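You operate a simulated robot arm through the tools that you are given. There is no shell and no other tool.

The job below is to be done with a simulated robot arm. You get a single attempt, and the scene is never put back.

TASK
Finish the half-full spindle with a disc of the job sheet's grit.
Fine: the sheet on holder six; disc, plate, dark plate from below; screw the nut down till the red band is hidden.

It is judged by the outcome, as a careful person would: the job done as asked, and still so three seconds after it is handed in. It fails if anything else is knocked over, pushed out of place, dropped, spilled or broken. Flat cloth is picked up by pressing the open fingertips on it (5 to 10 N) and closing them slowly along it; thin cloth reads only 2 to 8 mm in the jaws.

THE ROBOT
A 6-joint arm with a fingered hand, fixed in place. Base frame: the origin is on the floor under the middle of its stand, x ahead of it, y to its left, z up; the work surface is at about z = 0.86. Units: m, rad, N and s.
With the tool pointing down near the work surface it reaches from about 0.26 to 0.7 m from the base axis. Its first joint turns from -2.897 to 2.897 rad. Payload 4 kg.
Tool frame: the origin (TCP) lies between the finger pads and is the grasp point; the fingertips stand 0.026 m ahead of it; z points along the fingers, y is the line along which they close. The gripper opens to 0.148 m; its body begins 0.073 m behind the TCP. The gripper is a hand of 3 fingers: y runs from the thumb to the fingers, the wrist lies at [0, 0, -0.239] in the tool frame, and closing takes about 1.5 s.
Orientation is that of the tool frame in the base frame, as a unit quaternion [w, x, y, z]. With the fingers straight down and closing along the base's y, the tool's x points along the base's -x, its y along +y and its z along -z.

THE INTERFACE
- The arm moves only by the tool step_arm. Its argument "targets" is a list of rows, each a list of 6 numbers: the shift along the base's x, y, z in units of 500 mm (1.0 is 500 mm), then the turn, a rotation vector about the base's x, y, z in units of 45 degrees (1.0 is 45 degrees). In form: [[x, y, z, ax, ay, az], ...]. A call has 1 to 20 rows; each row is the pose to reach, as a shift and turn from the pose commanded when the call began. "grip" is the finger opening in cm, from 0 to 14.8, set as the call begins (left out, the last holds). A call with a number of a shift or a turn outside -1 to 1 is refused whole. Each row takes 0.2 s and may step no farther than 0.05 m and 0.15 rad from the row before; otherwise, or with a gripper value out of range, the whole call is refused. Where a pose cannot be reached the arm comes as near as it can. A force on the tool above 40 N (or 10 N above the force at the start of the call, whichever is more), or a blocked arm, ends the call early, and 0.2 s more pass. The fingers move at their own pace (about 0.153 m/s each) and stop on an object; they squeeze with about 29 N. The grip force told is the motor's: it shows also when the fingers shut on nothing. Time passes only in rows, and 0.2 s behind the last, so rows that repeat a pose let the fingers close. It gives the time, the measured TCP pose, the force on the tool (base axes), the opening and the grip force at its end, in the units of the frame above (readings bear some noise), with the torque about the TCP (base axes, N m) and any sound that the robot's microphone picked up.
- Cameras (640 x 400 px; columns grow to the right, rows downward): "scene" is fixed at [0.0506, -0.4777, 1.5899]; the picture's right is [0.80, -0.60, 0.00], its down [-0.47, -0.62, -0.63] and it looks along [0.38, 0.50, -0.78] (base axes); focal length 334 px, centre (320, 200). "wrist" rides on the gripper at [0.068, -0.039, -0.09] in the tool frame; the picture's right is [0.50, 0.87, 0.00], its down [-0.66, 0.38, -0.65] and it looks along [-0.57, 0.33, 0.76] (tool axes); focal length 222 px, centre (320, 200). There is no depth. A picture from a camera that has moved, and an enlarged one, comes with that camera's place and axes in the base frame and with its lens. The place of the scene camera against the robot may be out by one fixed shift of up to 0.025 m in any direction.
- camera(camera): a new picture of that camera. It takes no simulated time.
- raise_lower(by): moves the trunk up (or, below 0, down) by that many m; the arm rides with it, the base frame stays. It gives what a move gives, with no picture.
- finger_targets(finger1, finger2, thumb_bend): sets how far each is bent, from 0 (flat) to 100 (curled in); at 30 the hand is open as for a grip, at 70 the pads meet at the TCP. One left out holds its place. A second passes; each finger stops where it meets its share of the squeeze, and holds until it gets a number again. A gripper value or a shape takes the hand back. It gives what a move gives, with no picture; readings hold the bend of each and the force on the fingers (four entries, about 0 where the hand has none), thumb and palm.
- grasp_type(shape): the hand has 3 fingers and takes this shape, open, in about a second: jaw (thumb against the fingers, like two jaws); tri (thumb and two fingers); tip (a fingertip pinch); poke (one finger out to press); point (the index stretched); flat (the hand flat); cup (the hand cupped); fist (a fist). The gripper value then closes the fingers along that shape, each until it touches; the sizes above hold for jaw. It gives what a move gives, with no picture.
- inspect(camera, box): a new picture of the part [left, top, right, bottom] of that camera's present view, enlarged. It takes no simulated time.
- hand_in(): hands the job in; it is judged then, once.

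Nothing tells you positions but the pictures and the camera data. Unless the task says otherwise, let go and move clear before handing in.

The tools are called as name(argument=value, ...) on one line, values as JSON. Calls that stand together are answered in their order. step_arm: Moves the arm, as the interface text tells. Its arguments: {"type":"object","properties":{"targets":{"type":"array","items":{"type":"array","items":{"type":"number"}}},"grip":{"type":"number"}},"required":["targets"]} The other tools are called the same way: raise_lower (by) moves the trunk up or down; grasp_type (shape) gives the hand a shape; finger_targets (finger1, finger2, thumb_bend) moves the fingers one by one; camera (camera) takes a picture; inspect (camera, box) takes an enlarged picture of a part of a camera's view; hand_in () hands the job in.

At the start:

```text
time_s: 0.0
eef_pos: [0.3536, -0.23, 1.2341]
tcp_rot: [0.0, -0.001, 1.0, 0.0]
ft_force: [-0.1, -0.4, -0.2]
wrist_torque: [-0.01, 0.01, -0.02]
finger_gap: 0.1483
finger_force: 0.1
shape: jaw
bend: [30.0, 30.0, 30.0]
finger forces: [0.0, 0.0, 0.0, 0.1, 0.0, 0.1]
trunk travel left (down, up): [-0.275, 0.042]
```

scene: 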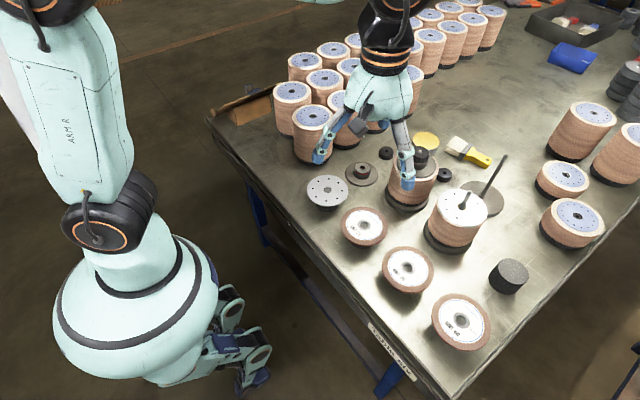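
wrist: 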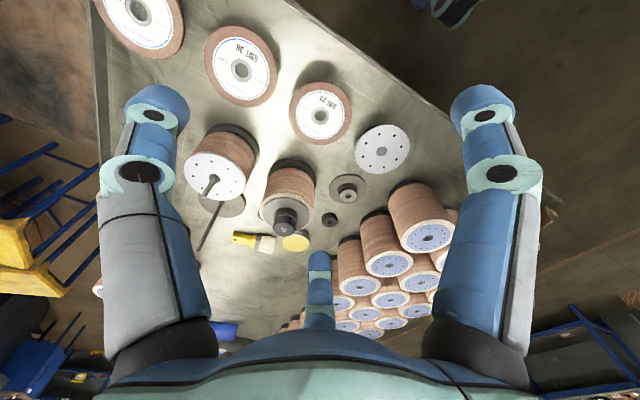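

I see a bench with stacks of abrasive discs, a few spindles, loose discs and plates. I'll look closer at the parts before moving anything.

inspect(camera="scene", box=[280, 120, 520, 270])

inspect(camera="scene", box=[300, 190, 540, 360])

inspect(camera="scene", box=[480, 0, 640, 270])

inspect(camera="wrist", box=[170, 20, 470, 260])

inspect(camera="scene", box=[260, 0, 520, 160])

```text
2.67 times, centred on (400, 195) of scene
camera zoom: at [0.0506, -0.4777, 1.5899], right [0.8, -0.6, 0.0], down [-0.47, -0.62, -0.63], along [0.38, 0.5, -0.78], focal length 890 px, centre (107, 213)
```

zoom: 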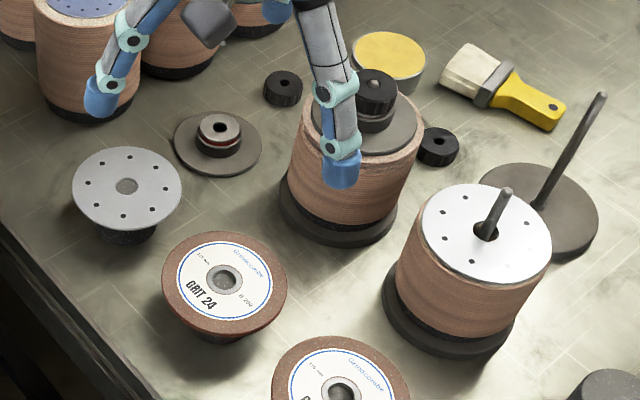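

```text
2.35 times, centred on (420, 275) of scene
camera zoom: at [0.0506, -0.4777, 1.5899], right [0.8, -0.6, 0.0], down [-0.47, -0.62, -0.63], along [0.38, 0.5, -0.78], focal length 785 px, centre (85, 24)
```

zoom: 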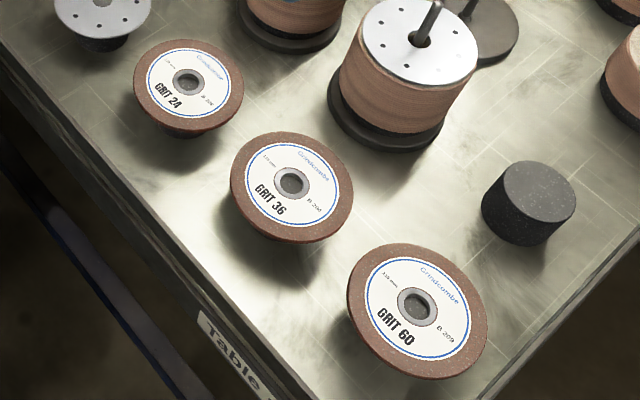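

```text
1.48 times, centred on (560, 135) of scene
camera zoom: at [0.0506, -0.4777, 1.5899], right [0.8, -0.6, 0.0], down [-0.47, -0.62, -0.63], along [0.38, 0.5, -0.78], focal length 494 px, centre (-36, 296)
```

zoom: 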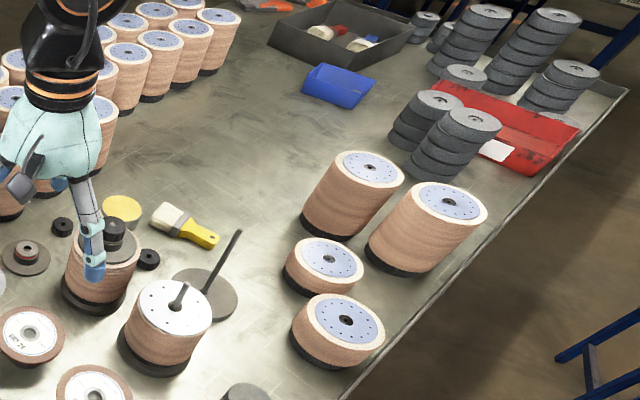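

```text
1.67 times, centred on (320, 140) of wrist
camera zoom: at [0.2864, -0.2695, 1.3248], right [-0.5, 0.87, 0.0], down [0.65, 0.38, 0.65], along [0.57, 0.33, -0.76], focal length 370 px, centre (320, 300)
```

zoom: 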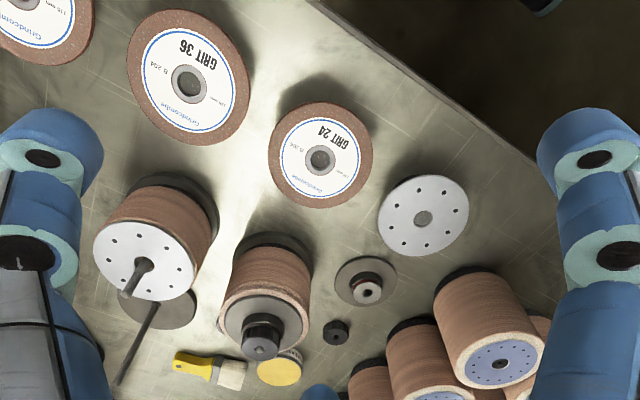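

```text
2.46 times, centred on (390, 80) of scene
camera zoom: at [0.0506, -0.4777, 1.5899], right [0.8, -0.6, 0.0], down [-0.47, -0.62, -0.63], along [0.38, 0.5, -0.78], focal length 821 px, centre (148, 495)
```

zoom: 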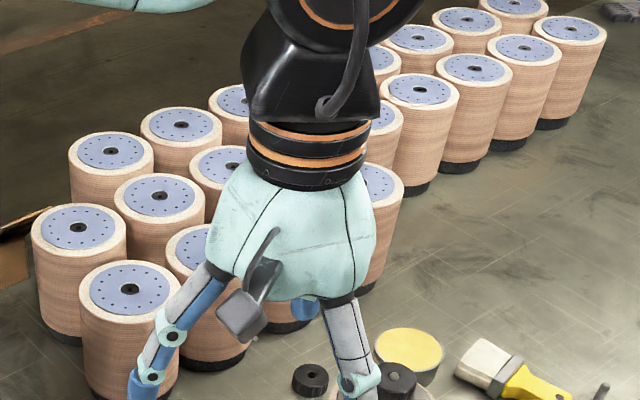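

The candidate half-full spindle has a silver plate and a rod showing; three discs (grit 24, 36, 60) sit on holders. I still need to find the job sheet, so I'll zoom further.

inspect(camera="scene", box=[345, 310, 445, 400])

inspect(camera="scene", box=[335, 130, 455, 215])

inspect(camera="scene", box=[410, 150, 530, 260])

inspect(camera="scene", box=[520, 0, 640, 130])

inspect(camera="wrist", box=[0, 100, 130, 400])

inspect(camera="wrist", box=[500, 180, 640, 400])

inspect(camera="scene", box=[560, 280, 640, 400])

inspect(camera="scene", box=[200, 60, 300, 140])

```text
4.44 times, centred on (395, 355) of scene
camera zoom: at [0.0506, -0.4777, 1.5899], right [0.8, -0.6, 0.0], down [-0.47, -0.62, -0.63], along [0.38, 0.5, -0.78], focal length 1483 px, centre (-13, -489)
```

zoom: 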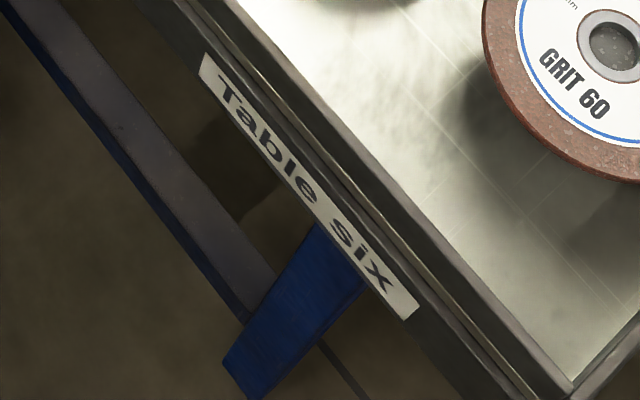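

```text
4.71 times, centred on (395, 172) of scene
camera zoom: at [0.0506, -0.4777, 1.5899], right [0.8, -0.6, 0.0], down [-0.47, -0.62, -0.63], along [0.38, 0.5, -0.78], focal length 1570 px, centre (-33, 329)
```

zoom: 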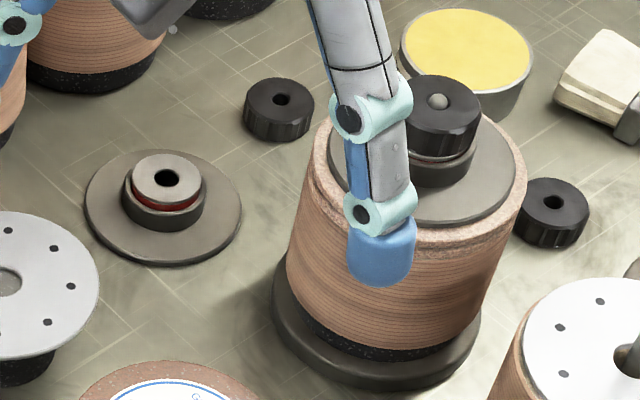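

```text
3.64 times, centred on (470, 205) of scene
camera zoom: at [0.0506, -0.4777, 1.5899], right [0.8, -0.6, 0.0], down [-0.47, -0.62, -0.63], along [0.38, 0.5, -0.78], focal length 1213 px, centre (-226, 182)
```

zoom: 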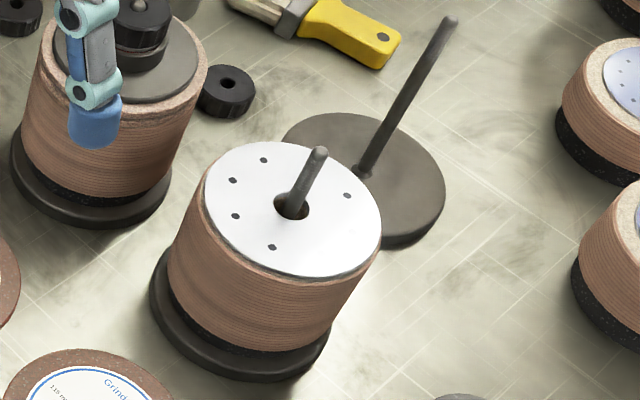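

```text
3.08 times, centred on (580, 65) of scene
camera zoom: at [0.0506, -0.4777, 1.5899], right [0.8, -0.6, 0.0], down [-0.47, -0.62, -0.63], along [0.38, 0.5, -0.78], focal length 1027 px, centre (-480, 615)
```

zoom: 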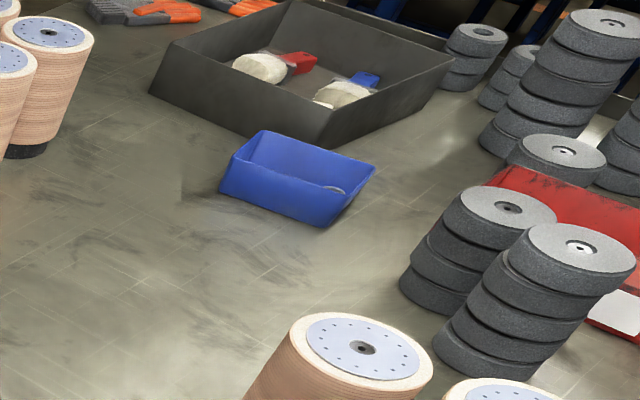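

```text
1.33 times, centred on (65, 250) of wrist
camera zoom: at [0.2864, -0.2695, 1.3248], right [-0.5, 0.87, 0.0], down [0.65, 0.38, 0.65], along [0.57, 0.33, -0.76], focal length 296 px, centre (660, 133)
```

zoom: 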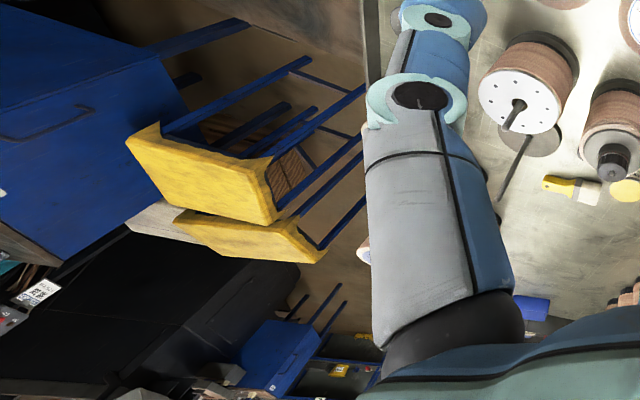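

```text
1.82 times, centred on (570, 290) of wrist
camera zoom: at [0.2864, -0.2695, 1.3248], right [-0.5, 0.87, 0.0], down [0.65, 0.38, 0.65], along [0.57, 0.33, -0.76], focal length 404 px, centre (-134, 36)
```

zoom: 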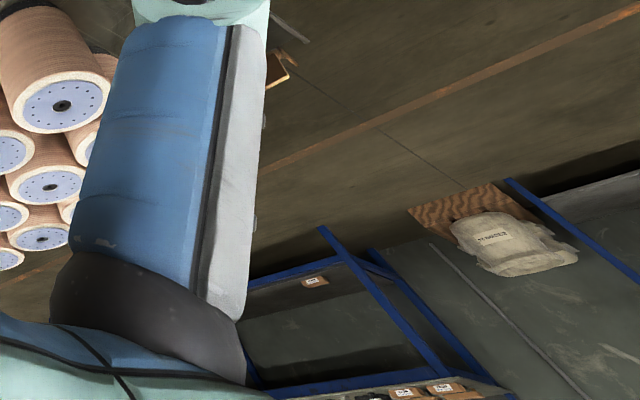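

```text
3.33 times, centred on (600, 340) of scene
camera zoom: at [0.0506, -0.4777, 1.5899], right [0.8, -0.6, 0.0], down [-0.47, -0.62, -0.63], along [0.38, 0.5, -0.78], focal length 1112 px, centre (-613, -267)
```

zoom: 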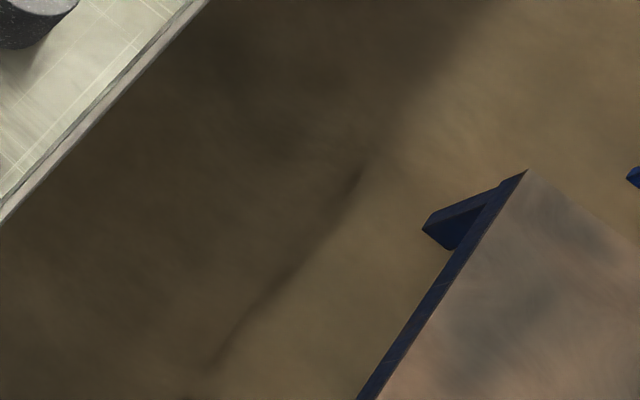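

```text
5.00 times, centred on (250, 100) of scene
camera zoom: at [0.0506, -0.4777, 1.5899], right [0.8, -0.6, 0.0], down [-0.47, -0.62, -0.63], along [0.38, 0.5, -0.78], focal length 1668 px, centre (670, 700)
```

zoom: 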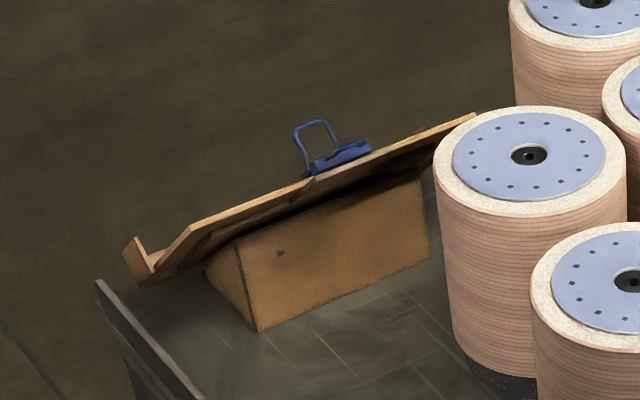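

The bench is table six, and a clipboard stand near its far-left corner (about x 0.46, y 0.43) faces away from the fixed camera. I'll swing the arm high over there and read its sheet with the wrist camera.

step_arm(targets=[[0, 0.09, 0, 0, 0, -0.09], [0, 0.18, 0, 0, 0, -0.18], [0, 0.27, 0, 0, 0, -0.27], [0, 0.36, 0, 0, 0, -0.36], [0, 0.45, 0, 0, 0, -0.45], [0, 0.54, 0, 0, 0, -0.54], [0, 0.63, 0, 0, 0, -0.63], [0, 0.72, 0, 0, 0, -0.72], [0, 0.81, 0, 0, 0, -0.81], [0, 0.9, 0, 0, 0, -0.9]])

```text
time_s: 2.2
eef_pos: [0.3539, 0.2208, 1.2359]
tcp_rot: [-0.001, 0.346, 0.938, -0.001]
ft_force: [0.1, -0.5, -0.9]
wrist_torque: [-0.05, -0.02, 0.0]
finger_gap: 0.1478
finger_force: 0.1
shape: jaw
bend: [30.0, 30.0, 30.0]
finger forces: [0.0, 0.1, 0.2, 0.0, 0.0, 0.1]
trunk travel left (down, up): [-0.275, 0.042]
```

The arm is moving as commanded and clear of everything. I continue toward the clipboard and take pictures on the way.

step_arm(targets=[[0, 0.09, 0, 0, 0, -0.1], [0, 0.18, 0, 0, 0, -0.2], [0, 0.27, 0, 0, 0, -0.3], [0, 0.36, 0, 0, 0, -0.4], [0, 0.45, 0, 0, 0, -0.5], [0, 0.54, 0, 0, 0, -0.6], [0, 0.62, 0, 0, 0, -0.7]])

camera(camera="wrist")

camera(camera="scene")

```text
time_s: 3.8
eef_pos: [0.3436, 0.5196, 1.2264]
tcp_rot: [0.0, 0.588, 0.809, -0.001]
ft_force: [0.1, 0.9, 0.5]
wrist_torque: [0.0, -0.04, 0.05]
finger_gap: 0.1479
finger_force: 0.0
shape: jaw
bend: [30.0, 30.0, 30.0]
finger forces: [0.1, 0.0, 0.0, 0.0, 0.1, 0.1]
out of reach, approached as far as the arm can: row 7
trunk travel left (down, up): [-0.275, 0.042]
```

```text
taken
camera wrist: at [0.2858, 0.5722, 1.3161], right [0.67, 0.74, 0.0], down [0.56, -0.51, 0.65], along [0.49, -0.44, -0.76], focal length 222 px, centre (320, 200)
```

wrist: 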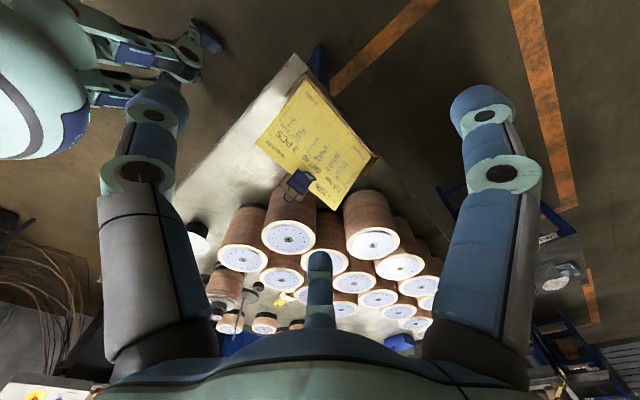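

```text
taken
```

scene: 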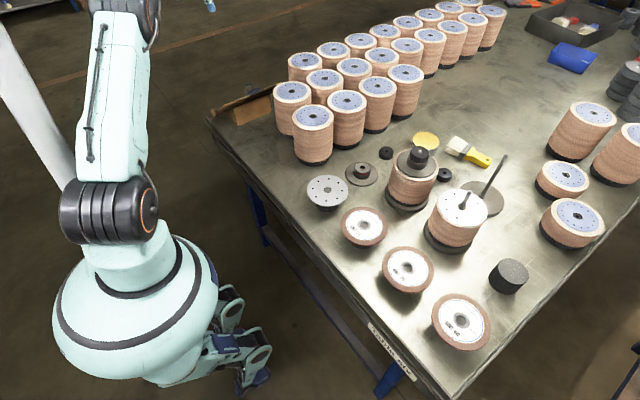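

The yellow sheet on the clipboard is in view. I'll enlarge it to read it.

inspect(camera="wrist", box=[245, 70, 385, 215])

inspect(camera="wrist", box=[260, 80, 350, 150])

inspect(camera="wrist", box=[280, 130, 370, 200])

inspect(camera="scene", box=[335, 130, 455, 215])

inspect(camera="scene", box=[420, 150, 520, 255])

```text
2.76 times, centred on (315, 142) of wrist
camera zoom: at [0.2858, 0.5722, 1.3161], right [0.67, 0.74, 0.0], down [0.56, -0.51, 0.65], along [0.49, -0.44, -0.76], focal length 613 px, centre (334, 359)
```

zoom: 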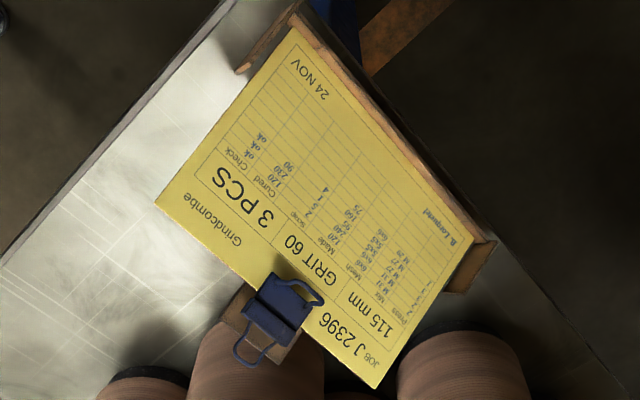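

```text
5.71 times, centred on (305, 115) of wrist
camera zoom: at [0.2858, 0.5722, 1.3161], right [0.67, 0.74, 0.0], down [0.56, -0.51, 0.65], along [0.49, -0.44, -0.76], focal length 1269 px, centre (406, 686)
```

zoom: 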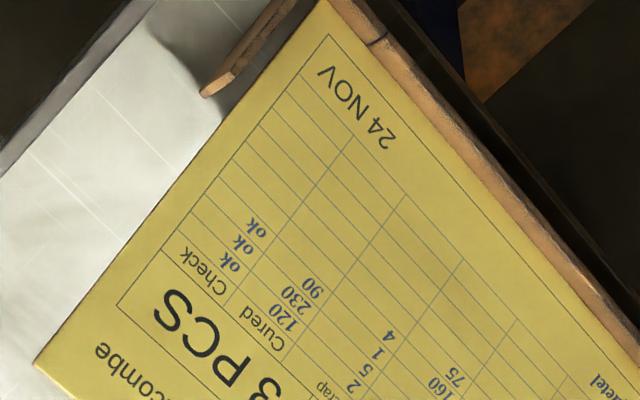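

```text
5.71 times, centred on (325, 165) of wrist
camera zoom: at [0.2858, 0.5722, 1.3161], right [0.67, 0.74, 0.0], down [0.56, -0.51, 0.65], along [0.49, -0.44, -0.76], focal length 1269 px, centre (291, 400)
```

zoom: 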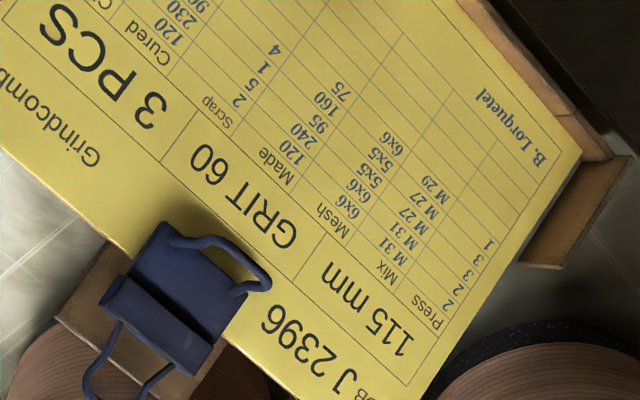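

```text
4.71 times, centred on (395, 172) of scene
camera zoom: at [0.0506, -0.4777, 1.5899], right [0.8, -0.6, 0.0], down [-0.47, -0.62, -0.63], along [0.38, 0.5, -0.78], focal length 1570 px, centre (-33, 329)
```

zoom: 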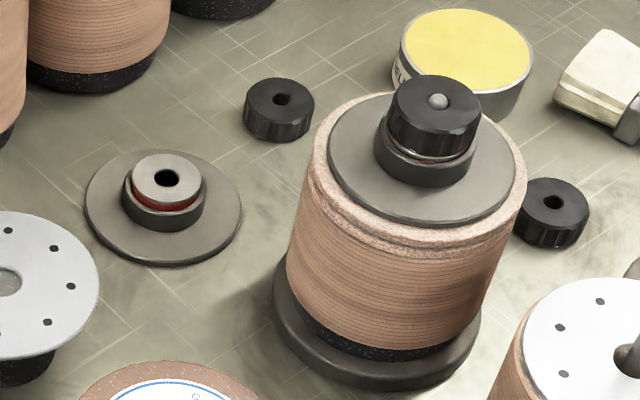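

```text
3.81 times, centred on (470, 202) of scene
camera zoom: at [0.0506, -0.4777, 1.5899], right [0.8, -0.6, 0.0], down [-0.47, -0.62, -0.63], along [0.38, 0.5, -0.78], focal length 1271 px, centre (-251, 190)
```

zoom: 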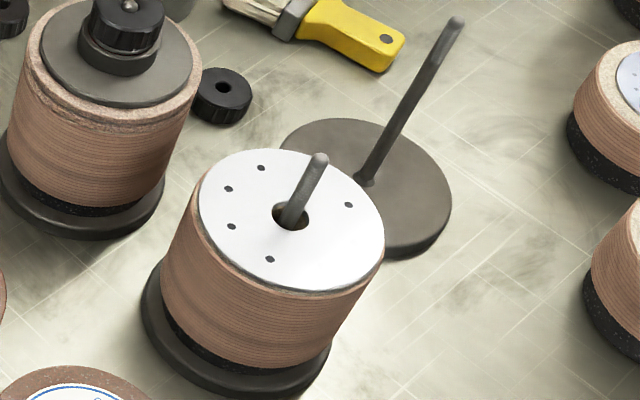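

The job sheet says 115 mm, GRIT 60; the grit 60 disc is the one nearest the front right corner of the bench. Now I swing back over the parts to locate them accurately with the wrist camera.

step_arm(targets=[[0, -0.09, 0, 0, 0, 0.1], [0, -0.18, 0, 0, 0, 0.2], [0, -0.27, 0, 0, 0, 0.3], [0, -0.36, 0, 0, 0, 0.4], [0, -0.45, 0, 0, 0, 0.5], [0, -0.54, 0, 0, 0, 0.6], [0, -0.63, 0, 0, 0, 0.7], [0, -0.72, 0, 0, 0, 0.8], [0, -0.81, 0, 0, 0, 0.9], [0, -0.9, 0, 0, 0, 1.0]])

step_arm(targets=[[0.02, -0.08, 0, 0, 0, 0.1], [0.04, -0.16, 0, 0, 0, 0.2], [0.06, -0.24, 0, 0, 0, 0.3], [0.08, -0.32, 0, 0, 0, 0.4], [0.1, -0.4, 0, 0, 0, 0.5], [0.1, -0.4, 0, 0, 0, 0.6]])

camera(camera="wrist")

```text
time_s: 6.0
eef_pos: [0.3458, 0.0672, 1.2256]
tcp_rot: [0.0, 0.233, 0.973, 0.0]
ft_force: [0.2, -0.6, 0.8]
wrist_torque: [0.01, 0.01, -0.02]
finger_gap: 0.1478
finger_force: 0.2
shape: jaw
bend: [30.0, 30.0, 30.0]
finger forces: [0.0, 0.0, 0.0, 0.1, 0.1, 0.1]
trunk travel left (down, up): [-0.275, 0.042]
```

```text
time_s: 7.4
eef_pos: [0.395, -0.13, 1.2256]
tcp_rot: [0.001, -0.001, 1.0, 0.0]
ft_force: [0.7, -1.1, -0.3]
wrist_torque: [-0.01, -0.02, 0.03]
finger_gap: 0.1479
finger_force: 0.0
shape: jaw
bend: [30.0, 30.0, 30.0]
finger forces: [0.0, 0.1, 0.0, 0.0, 0.0, 0.0]
trunk travel left (down, up): [-0.275, 0.042]
```

```text
taken
camera wrist: at [0.3282, -0.1691, 1.3172], right [-0.5, 0.86, 0.0], down [0.65, 0.38, 0.65], along [0.57, 0.33, -0.76], focal length 222 px, centre (320, 200)
```

wrist: 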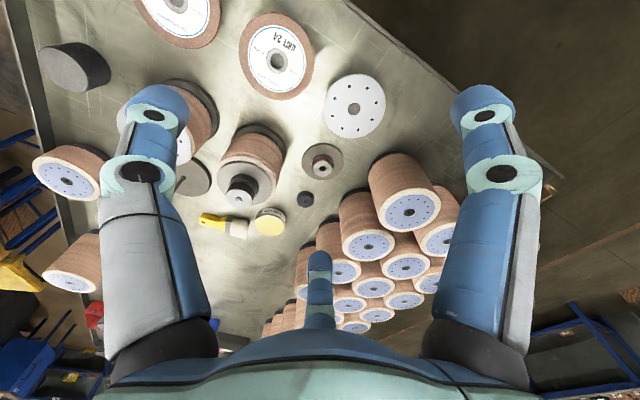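

I'm now over the parts with the tool in its starting orientation. I'll take enlarged views here to measure object centres and compare the two nuts.

inspect(camera="wrist", box=[200, 60, 400, 240])

inspect(camera="wrist", box=[170, 120, 350, 240])

inspect(camera="wrist", box=[280, 130, 350, 220])

camera(camera="scene")

```text
2.22 times, centred on (300, 150) of wrist
camera zoom: at [0.3282, -0.1691, 1.3172], right [-0.5, 0.86, 0.0], down [0.65, 0.38, 0.65], along [0.57, 0.33, -0.76], focal length 494 px, centre (364, 311)
```

zoom: 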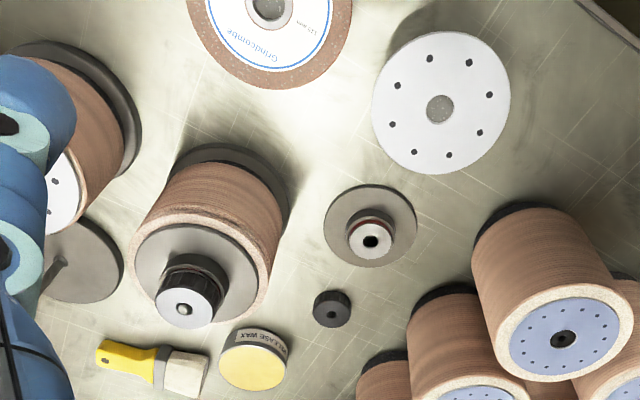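

```text
3.33 times, centred on (260, 180) of wrist
camera zoom: at [0.3282, -0.1691, 1.3172], right [-0.5, 0.86, 0.0], down [0.65, 0.38, 0.65], along [0.57, 0.33, -0.76], focal length 740 px, centre (520, 267)
```

zoom: 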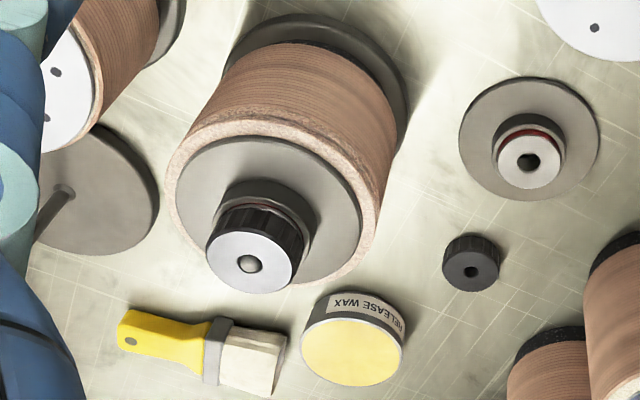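

```text
4.44 times, centred on (315, 175) of wrist
camera zoom: at [0.3282, -0.1691, 1.3172], right [-0.5, 0.86, 0.0], down [0.65, 0.38, 0.65], along [0.57, 0.33, -0.76], focal length 987 px, centre (342, 311)
```

zoom: 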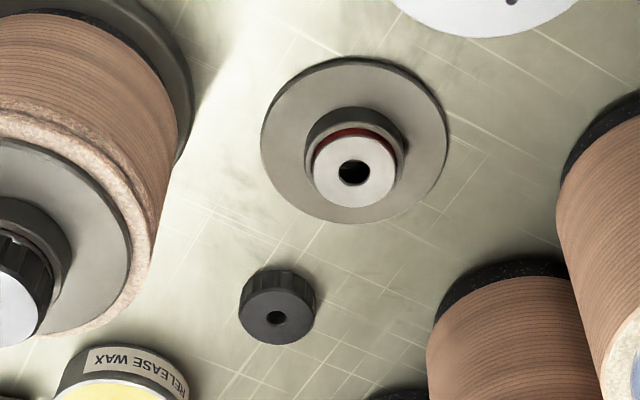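

```text
taken
```

scene: 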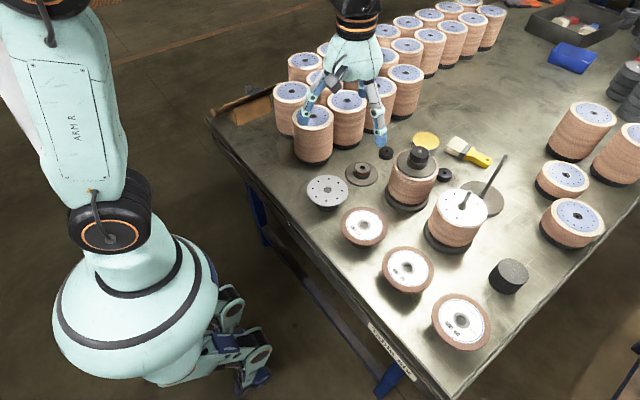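

From two wrist views I place the silver plate at about (0.415, -0.05, 0.92), the dark plate's hub at (0.562, -0.028), and a nut at (0.68, -0.01). Next I go over the half-full spindle and the grit 60 disc to measure those.

step_arm(targets=[[0.013, -0.09, -0.008, 0, 0, 0], [0.026, -0.18, -0.016, 0, 0, 0], [0.04, -0.27, -0.025, 0, 0, 0], [0.053, -0.36, -0.033, 0, 0, 0], [0.066, -0.45, -0.042, 0, 0, 0], [0.08, -0.54, -0.05, 0, 0, 0]])

camera(camera="wrist")

inspect(camera="wrist", box=[200, 0, 420, 140])

inspect(camera="wrist", box=[220, 110, 420, 250])

```text
time_s: 8.8
eef_pos: [0.435, -0.4005, 1.2018]
tcp_rot: [0.0, -0.001, 1.0, 0.0]
ft_force: [-0.4, -0.5, -0.7]
wrist_torque: [0.03, 0.02, -0.03]
finger_gap: 0.1481
finger_force: 0.3
shape: jaw
bend: [30.0, 30.0, 30.0]
finger forces: [0.0, 0.0, 0.0, 0.1, 0.0, 0.1]
trunk travel left (down, up): [-0.275, 0.042]
```

```text
taken
camera wrist: at [0.3679, -0.44, 1.2913], right [-0.5, 0.87, 0.0], down [0.65, 0.38, 0.65], along [0.57, 0.33, -0.76], focal length 222 px, centre (320, 200)
```

wrist: 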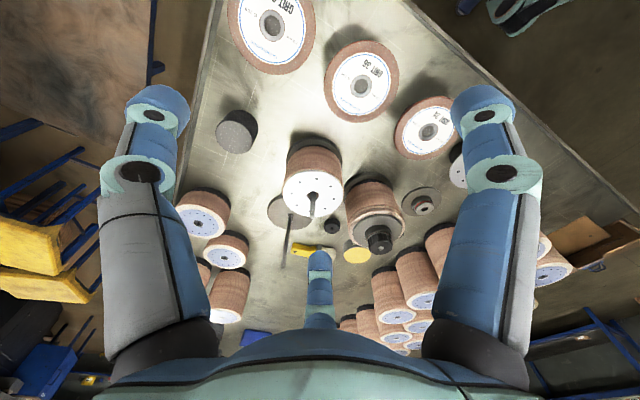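

```text
2.86 times, centred on (310, 70) of wrist
camera zoom: at [0.3679, -0.44, 1.2913], right [-0.5, 0.87, 0.0], down [0.65, 0.38, 0.65], along [0.57, 0.33, -0.76], focal length 635 px, centre (349, 571)
```

zoom: 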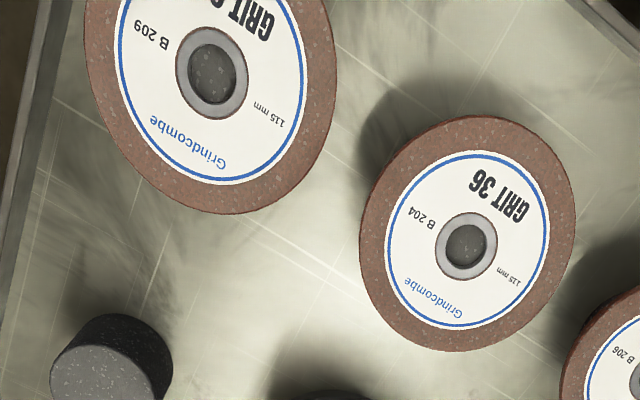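

```text
2.86 times, centred on (320, 180) of wrist
camera zoom: at [0.3679, -0.44, 1.2913], right [-0.5, 0.87, 0.0], down [0.65, 0.38, 0.65], along [0.57, 0.33, -0.76], focal length 635 px, centre (320, 257)
```

zoom: 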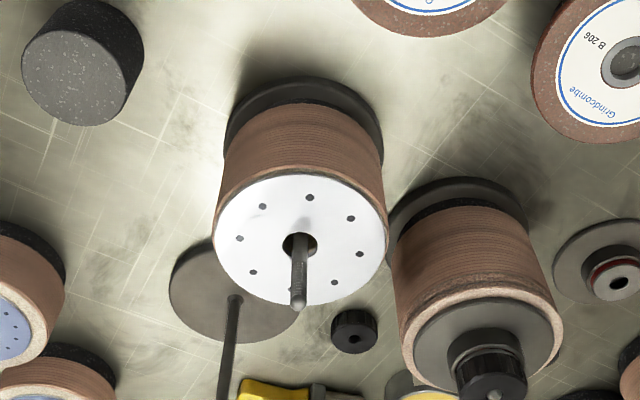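

I place the half-full spindle's rod at about (0.599, -0.321) with its top plate at z≈0.974 and rod tip near 1.027, and the grit 60 disc at about (0.416, -0.485, 0.92). The gap between discs along y is tight, so I'll turn the hand -90° to close along x, and move above the disc.

step_arm(targets=[[0, 0, 0, 0, 0, -0.16], [0, 0, 0, 0, 0, -0.33], [0, 0, 0, 0, 0, -0.5], [0, 0, 0, 0, 0, -0.66], [0, 0, 0, 0, 0, -0.83], [0, 0, 0, 0, 0, -1.0]])

step_arm(targets=[[-0.006, -0.028, -0.03, 0, 0, -0.16], [-0.012, -0.056, -0.06, 0, 0, -0.33], [-0.019, -0.084, -0.09, 0, 0, -0.5], [-0.025, -0.112, -0.12, 0, 0, -0.66], [-0.031, -0.14, -0.16, 0, 0, -0.83], [-0.038, -0.168, -0.2, 0, 0, -1.0]])

camera(camera="wrist")

camera(camera="scene")

```text
time_s: 10.2
eef_pos: [0.4347, -0.4016, 1.2016]
tcp_rot: [0.0, 0.383, 0.924, 0.0]
ft_force: [-0.2, 0.3, -0.5]
wrist_torque: [0.04, 0.0, 0.06]
finger_gap: 0.1479
finger_force: 0.1
shape: jaw
bend: [30.0, 30.0, 30.0]
finger forces: [0.0, 0.0, 0.0, 0.0, 0.0, 0.1]
trunk travel left (down, up): [-0.275, 0.042]
```

```text
time_s: 11.6
eef_pos: [0.418, -0.4857, 1.102]
tcp_rot: [0.0, 0.708, 0.707, 0.0]
ft_force: [-0.3, 0.4, -0.3]
wrist_torque: [0.0, 0.0, -0.01]
finger_gap: 0.1478
finger_force: 0.0
shape: jaw
bend: [30.0, 30.0, 30.0]
finger forces: [0.0, 0.1, 0.0, 0.1, 0.0, 0.1]
trunk travel left (down, up): [-0.275, 0.042]
```

```text
taken
camera wrist: at [0.3785, -0.4194, 1.1925], right [0.87, 0.5, 0.0], down [0.38, -0.66, 0.65], along [0.33, -0.57, -0.76], focal length 222 px, centre (320, 200)
```

wrist: 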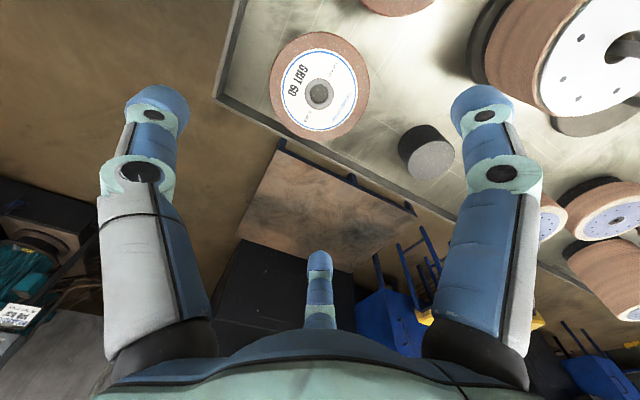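

```text
taken
```

scene: 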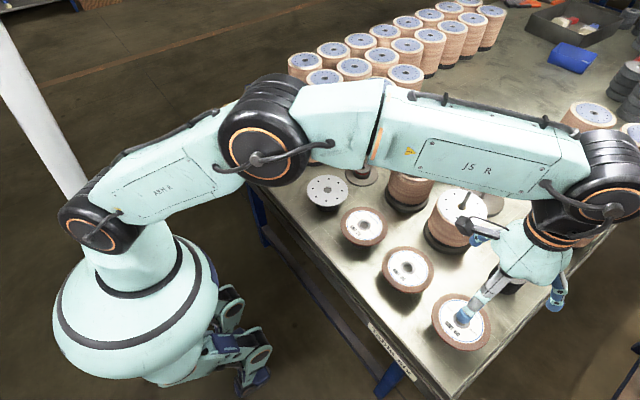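

The hand turns out to have three fingers spaced 120° apart, so a round disc gets centred by them; the starting yaw is actually the clearest for neighbours. I'll zoom in on the disc for a better measurement before turning back.

inspect(camera="wrist", box=[255, 20, 385, 150])

inspect(camera="scene", box=[420, 200, 580, 360])

inspect(camera="wrist", box=[440, 0, 640, 140])

```text
3.08 times, centred on (320, 85) of wrist
camera zoom: at [0.3785, -0.4194, 1.1925], right [0.87, 0.5, 0.0], down [0.38, -0.66, 0.65], along [0.33, -0.57, -0.76], focal length 684 px, centre (320, 554)
```

zoom: 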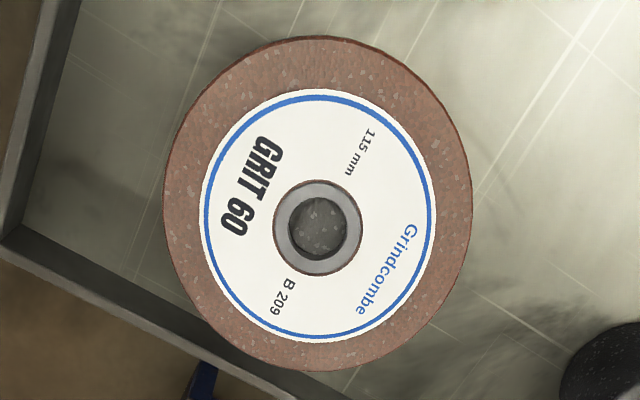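

```text
2.50 times, centred on (500, 280) of scene
camera zoom: at [0.0506, -0.4777, 1.5899], right [0.8, -0.6, 0.0], down [-0.47, -0.62, -0.63], along [0.38, 0.5, -0.78], focal length 834 px, centre (-130, 0)
```

zoom: 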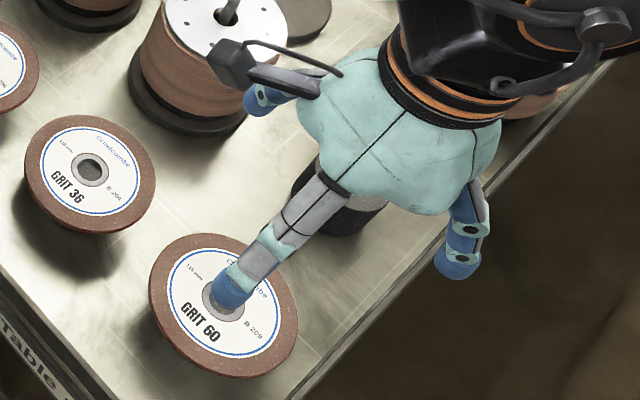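

```text
2.86 times, centred on (540, 70) of wrist
camera zoom: at [0.3785, -0.4194, 1.1925], right [0.87, 0.5, 0.0], down [0.38, -0.66, 0.65], along [0.33, -0.57, -0.76], focal length 635 px, centre (-309, 571)
```

zoom: 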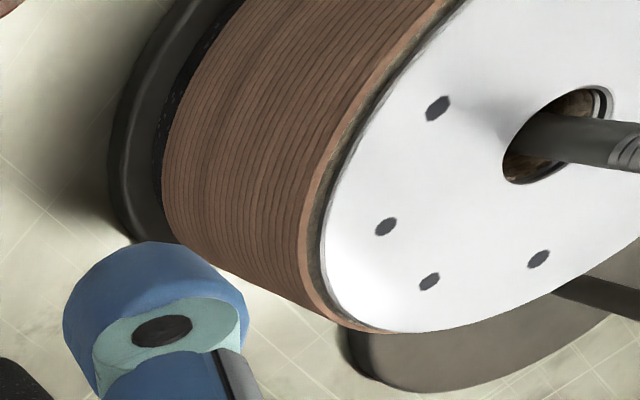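

The disc centre is at about (0.4146, -0.4848) with its top at z≈0.921. I turn the hand back to its starting yaw over the disc and lower part-way.

step_arm(targets=[[0, 0, 0, 0, 0, 0.16], [0, 0, 0, 0, 0, 0.33], [0, 0, 0, 0, 0, 0.5], [0, 0, 0, 0, 0, 0.66], [0, 0, 0, 0, 0, 0.83], [0, 0, 0, 0, 0, 1.0]])

step_arm(targets=[[-0.004, 0, -0.02, 0, 0, 0.16], [-0.004, 0, -0.04, 0, 0, 0.33], [-0.004, 0, -0.06, 0, 0, 0.5], [-0.004, 0, -0.08, 0, 0, 0.66], [-0.004, 0, -0.1, 0, 0, 0.83], [-0.004, 0, -0.12, 0, 0, 1.0], [-0.004, 0, -0.12, 0, 0, 1.0]])

camera(camera="wrist")

camera(camera="scene")

```text
time_s: 13.0
eef_pos: [0.417, -0.4834, 1.1024]
tcp_rot: [0.0, 0.381, 0.924, 0.0]
ft_force: [0.4, 0.2, -0.3]
wrist_torque: [0.02, -0.02, 0.01]
finger_gap: 0.1478
finger_force: 0.1
shape: jaw
bend: [30.0, 30.0, 30.0]
finger forces: [0.0, 0.0, 0.0, 0.1, 0.0, 0.1]
trunk travel left (down, up): [-0.275, 0.042]
```

```text
time_s: 14.6
eef_pos: [0.4132, -0.4856, 1.0433]
tcp_rot: [0.0, -0.002, 1.0, 0.0]
ft_force: [-1.1, 0.1, 0.1]
wrist_torque: [0.0, 0.01, 0.01]
finger_gap: 0.148
finger_force: 0.1
shape: jaw
bend: [30.0, 30.0, 30.0]
finger forces: [0.1, 0.1, 0.0, 0.0, 0.1, 0.1]
trunk travel left (down, up): [-0.275, 0.042]
```

```text
taken
camera wrist: at [0.3468, -0.5251, 1.133], right [-0.5, 0.86, 0.0], down [0.65, 0.38, 0.65], along [0.57, 0.33, -0.76], focal length 222 px, centre (320, 200)
```

wrist: 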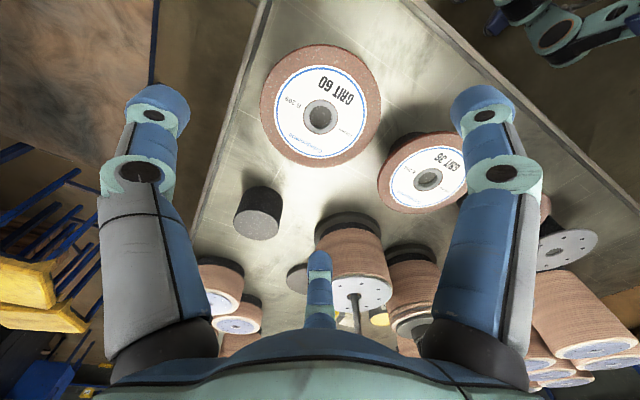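

```text
taken
```

scene: 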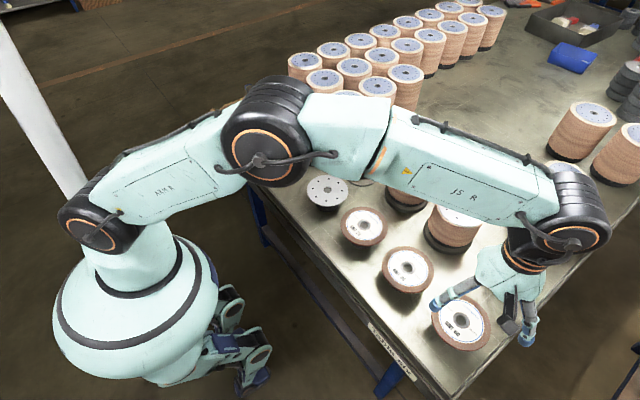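

The hand is centred over the disc with clear space for all three fingers. I lower it around the disc.

step_arm(targets=[[0.002, 0, -0.04, 0, 0, 0], [0.002, 0, -0.08, 0, 0, 0], [0.002, 0, -0.12, 0, 0, 0], [0.002, 0, -0.15, 0, 0, 0], [0.002, 0, -0.18, 0, 0, 0]])

camera(camera="wrist")

inspect(camera="scene", box=[400, 250, 560, 370])

```text
time_s: 15.8
eef_pos: [0.4169, -0.4849, 0.9521]
tcp_rot: [0.0, -0.001, 1.0, 0.0]
ft_force: [0.1, 1.1, 0.8]
wrist_torque: [-0.02, 0.02, -0.06]
finger_gap: 0.1483
finger_force: 0.1
shape: jaw
bend: [30.0, 30.0, 30.0]
finger forces: [0.0, 0.1, 0.0, 0.0, 0.0, 0.0]
trunk travel left (down, up): [-0.275, 0.042]
```

```text
taken
camera wrist: at [0.3491, -0.5251, 1.042], right [-0.5, 0.87, 0.0], down [0.65, 0.38, 0.65], along [0.57, 0.33, -0.76], focal length 222 px, centre (320, 200)
```

wrist: 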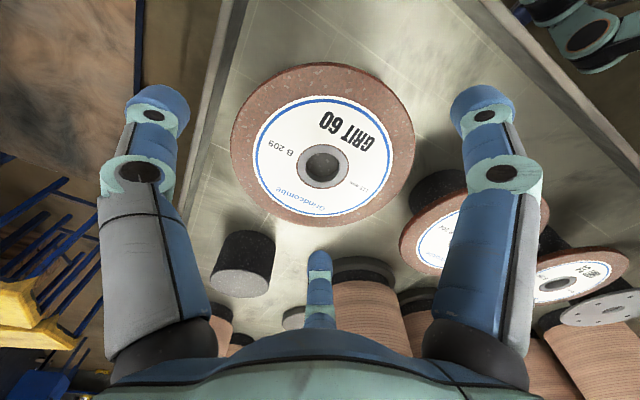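

```text
3.33 times, centred on (480, 310) of scene
camera zoom: at [0.0506, -0.4777, 1.5899], right [0.8, -0.6, 0.0], down [-0.47, -0.62, -0.63], along [0.38, 0.5, -0.78], focal length 1112 px, centre (-213, -167)
```

zoom: 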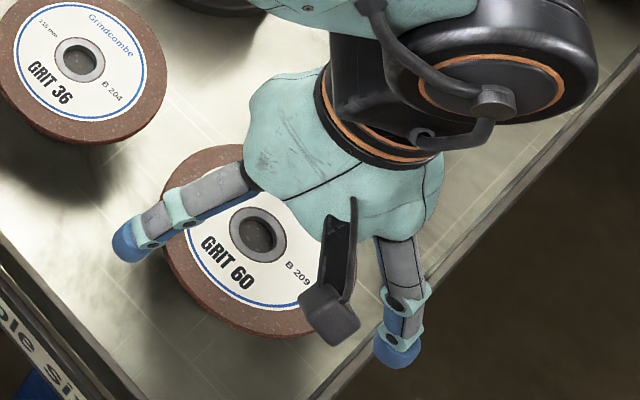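

The disc is well inside the finger circle. I lower the last bit and close slowly on it, waiting for the fingers to settle.

step_arm(targets=[[-0.005, -0.001, -0.02, 0, 0, 0], [-0.005, -0.001, -0.035, 0, 0, 0], [-0.005, -0.001, -0.048, 0, 0, 0]])

step_arm(targets=[[0, 0, 0, 0, 0, 0], [0, 0, 0, 0, 0, 0]], grip=12.2)

camera(camera="wrist")

inspect(camera="scene", box=[400, 250, 560, 370])

```text
time_s: 16.6
eef_pos: [0.4145, -0.4865, 0.9279]
tcp_rot: [0.0, 0.0, 1.0, 0.001]
ft_force: [0.0, -0.4, -0.7]
wrist_torque: [0.04, 0.03, 0.02]
finger_gap: 0.1478
finger_force: 0.1
shape: jaw
bend: [30.0, 30.0, 30.0]
finger forces: [0.0, 0.1, 0.0, 0.0, 0.1, 0.1]
trunk travel left (down, up): [-0.275, 0.042]
```

```text
time_s: 17.2
eef_pos: [0.4134, -0.4863, 0.9295]
tcp_rot: [0.0, -0.001, 1.0, 0.0]
ft_force: [-0.3, 0.1, 0.1]
wrist_torque: [0.02, 0.02, 0.02]
finger_gap: 0.1224
finger_force: 0.0
shape: jaw
bend: [25.0, 25.0, 44.0]
finger forces: [0.0, 0.1, 0.0, 0.0, 0.0, 0.0]
trunk travel left (down, up): [-0.275, 0.042]
```

```text
taken
camera wrist: at [0.3458, -0.5255, 1.0193], right [-0.5, 0.87, 0.0], down [0.65, 0.38, 0.65], along [0.57, 0.33, -0.76], focal length 222 px, centre (320, 200)
```

wrist: 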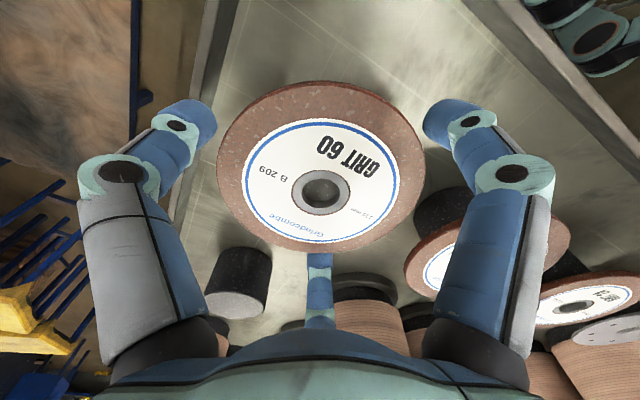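

```text
3.33 times, centred on (480, 310) of scene
camera zoom: at [0.0506, -0.4777, 1.5899], right [0.8, -0.6, 0.0], down [-0.47, -0.62, -0.63], along [0.38, 0.5, -0.78], focal length 1112 px, centre (-213, -167)
```

zoom: 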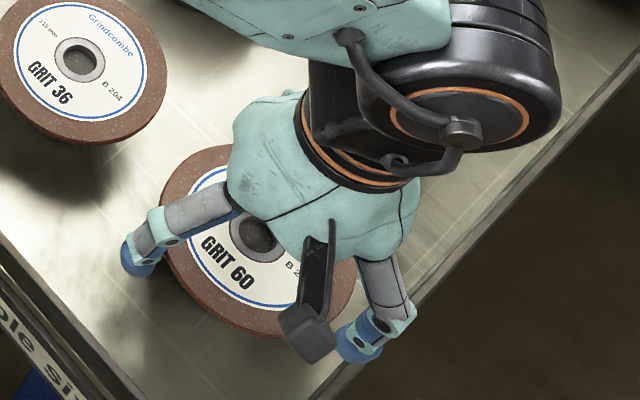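

The fingers close concentrically about the disc, which stays put so far. I continue closing to a firm grip.

step_arm(targets=[[0, 0, 0, 0, 0, 0], [0, 0, 0, 0, 0, 0], [0, 0, 0, 0, 0, 0], [0, 0, 0, 0, 0, 0]], grip=10.0)

camera(camera="wrist")

inspect(camera="scene", box=[400, 250, 560, 370])

```text
time_s: 18.2
eef_pos: [0.4131, -0.4874, 0.9295]
tcp_rot: [0.0, -0.001, 1.0, 0.001]
ft_force: [-0.3, -0.3, -0.7]
wrist_torque: [-0.01, -0.01, 0.02]
finger_gap: 0.1011
finger_force: 29.4
shape: jaw
bend: [28.0, 27.0, 75.0]
finger forces: [26.1, 27.8, 0.1, 0.0, 30.4, 0.1]
trunk travel left (down, up): [-0.275, 0.042]
```

```text
taken
camera wrist: at [0.3458, -0.5256, 1.0192], right [-0.5, 0.87, 0.0], down [0.65, 0.38, 0.65], along [0.57, 0.33, -0.76], focal length 222 px, centre (320, 200)
```

wrist: 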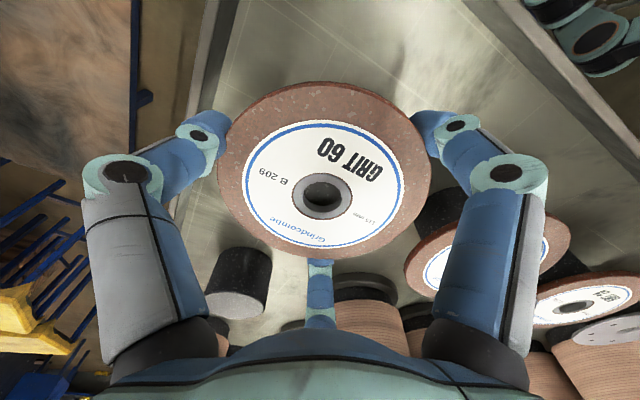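

```text
3.33 times, centred on (480, 310) of scene
camera zoom: at [0.0506, -0.4777, 1.5899], right [0.8, -0.6, 0.0], down [-0.47, -0.62, -0.63], along [0.38, 0.5, -0.78], focal length 1112 px, centre (-213, -167)
```

zoom: 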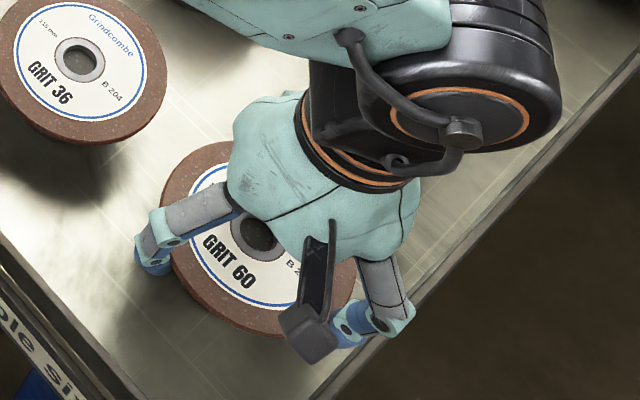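

All three fingers hold the disc with about 28 N each and it stays centred. I lift it straight up and check the grip.

step_arm(targets=[[0, 0, 0.01, 0, 0, 0], [0, 0, 0.03, 0, 0, 0], [0, 0, 0.06, 0, 0, 0], [0, 0, 0.1, 0, 0, 0], [0, 0, 0.15, 0, 0, 0], [0, 0, 0.2, 0, 0, 0], [0, 0, 0.25, 0, 0, 0], [0, 0, 0.3, 0, 0, 0]])

camera(camera="wrist")

camera(camera="scene")

inspect(camera="scene", box=[430, 200, 590, 350])

```text
time_s: 20.0
eef_pos: [0.4126, -0.4849, 1.0789]
tcp_rot: [0.0, -0.001, 1.0, -0.001]
ft_force: [0.0, 0.2, -1.1]
wrist_torque: [-0.02, -0.01, -0.01]
finger_gap: 0.1008
finger_force: 28.9
shape: jaw
bend: [28.0, 27.0, 75.0]
finger forces: [26.1, 27.9, 0.0, 0.1, 30.4, 0.0]
trunk travel left (down, up): [-0.275, 0.042]
```

```text
taken
camera wrist: at [0.3446, -0.5245, 1.1685], right [-0.5, 0.87, 0.0], down [0.65, 0.38, 0.65], along [0.57, 0.33, -0.76], focal length 222 px, centre (320, 200)
```

wrist: 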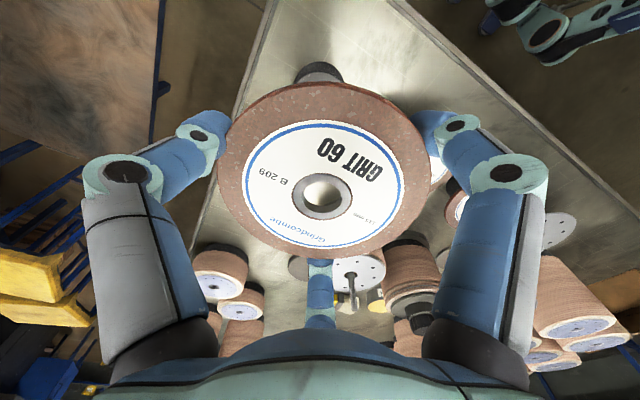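

```text
taken
```

scene: 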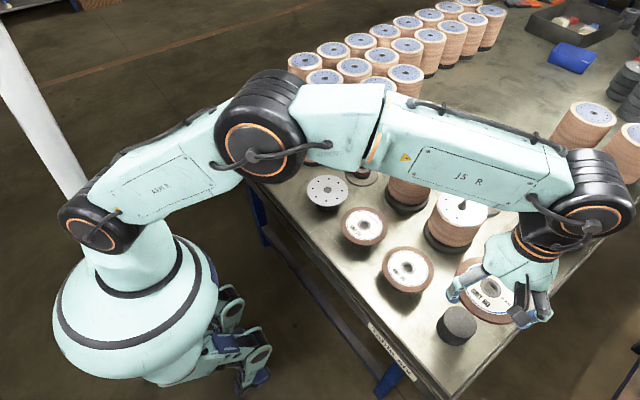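

```text
2.67 times, centred on (510, 275) of scene
camera zoom: at [0.0506, -0.4777, 1.5899], right [0.8, -0.6, 0.0], down [-0.47, -0.62, -0.63], along [0.38, 0.5, -0.78], focal length 890 px, centre (-187, 0)
```

zoom: 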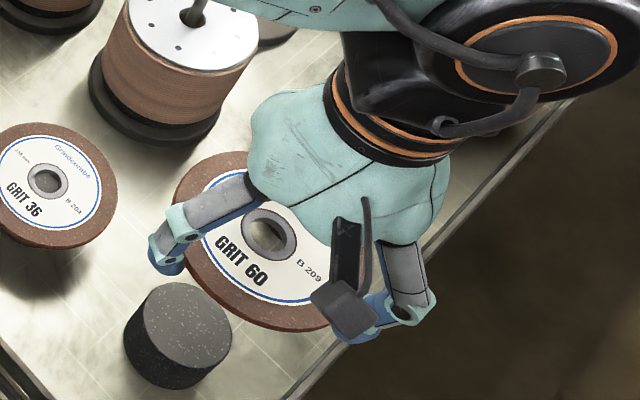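

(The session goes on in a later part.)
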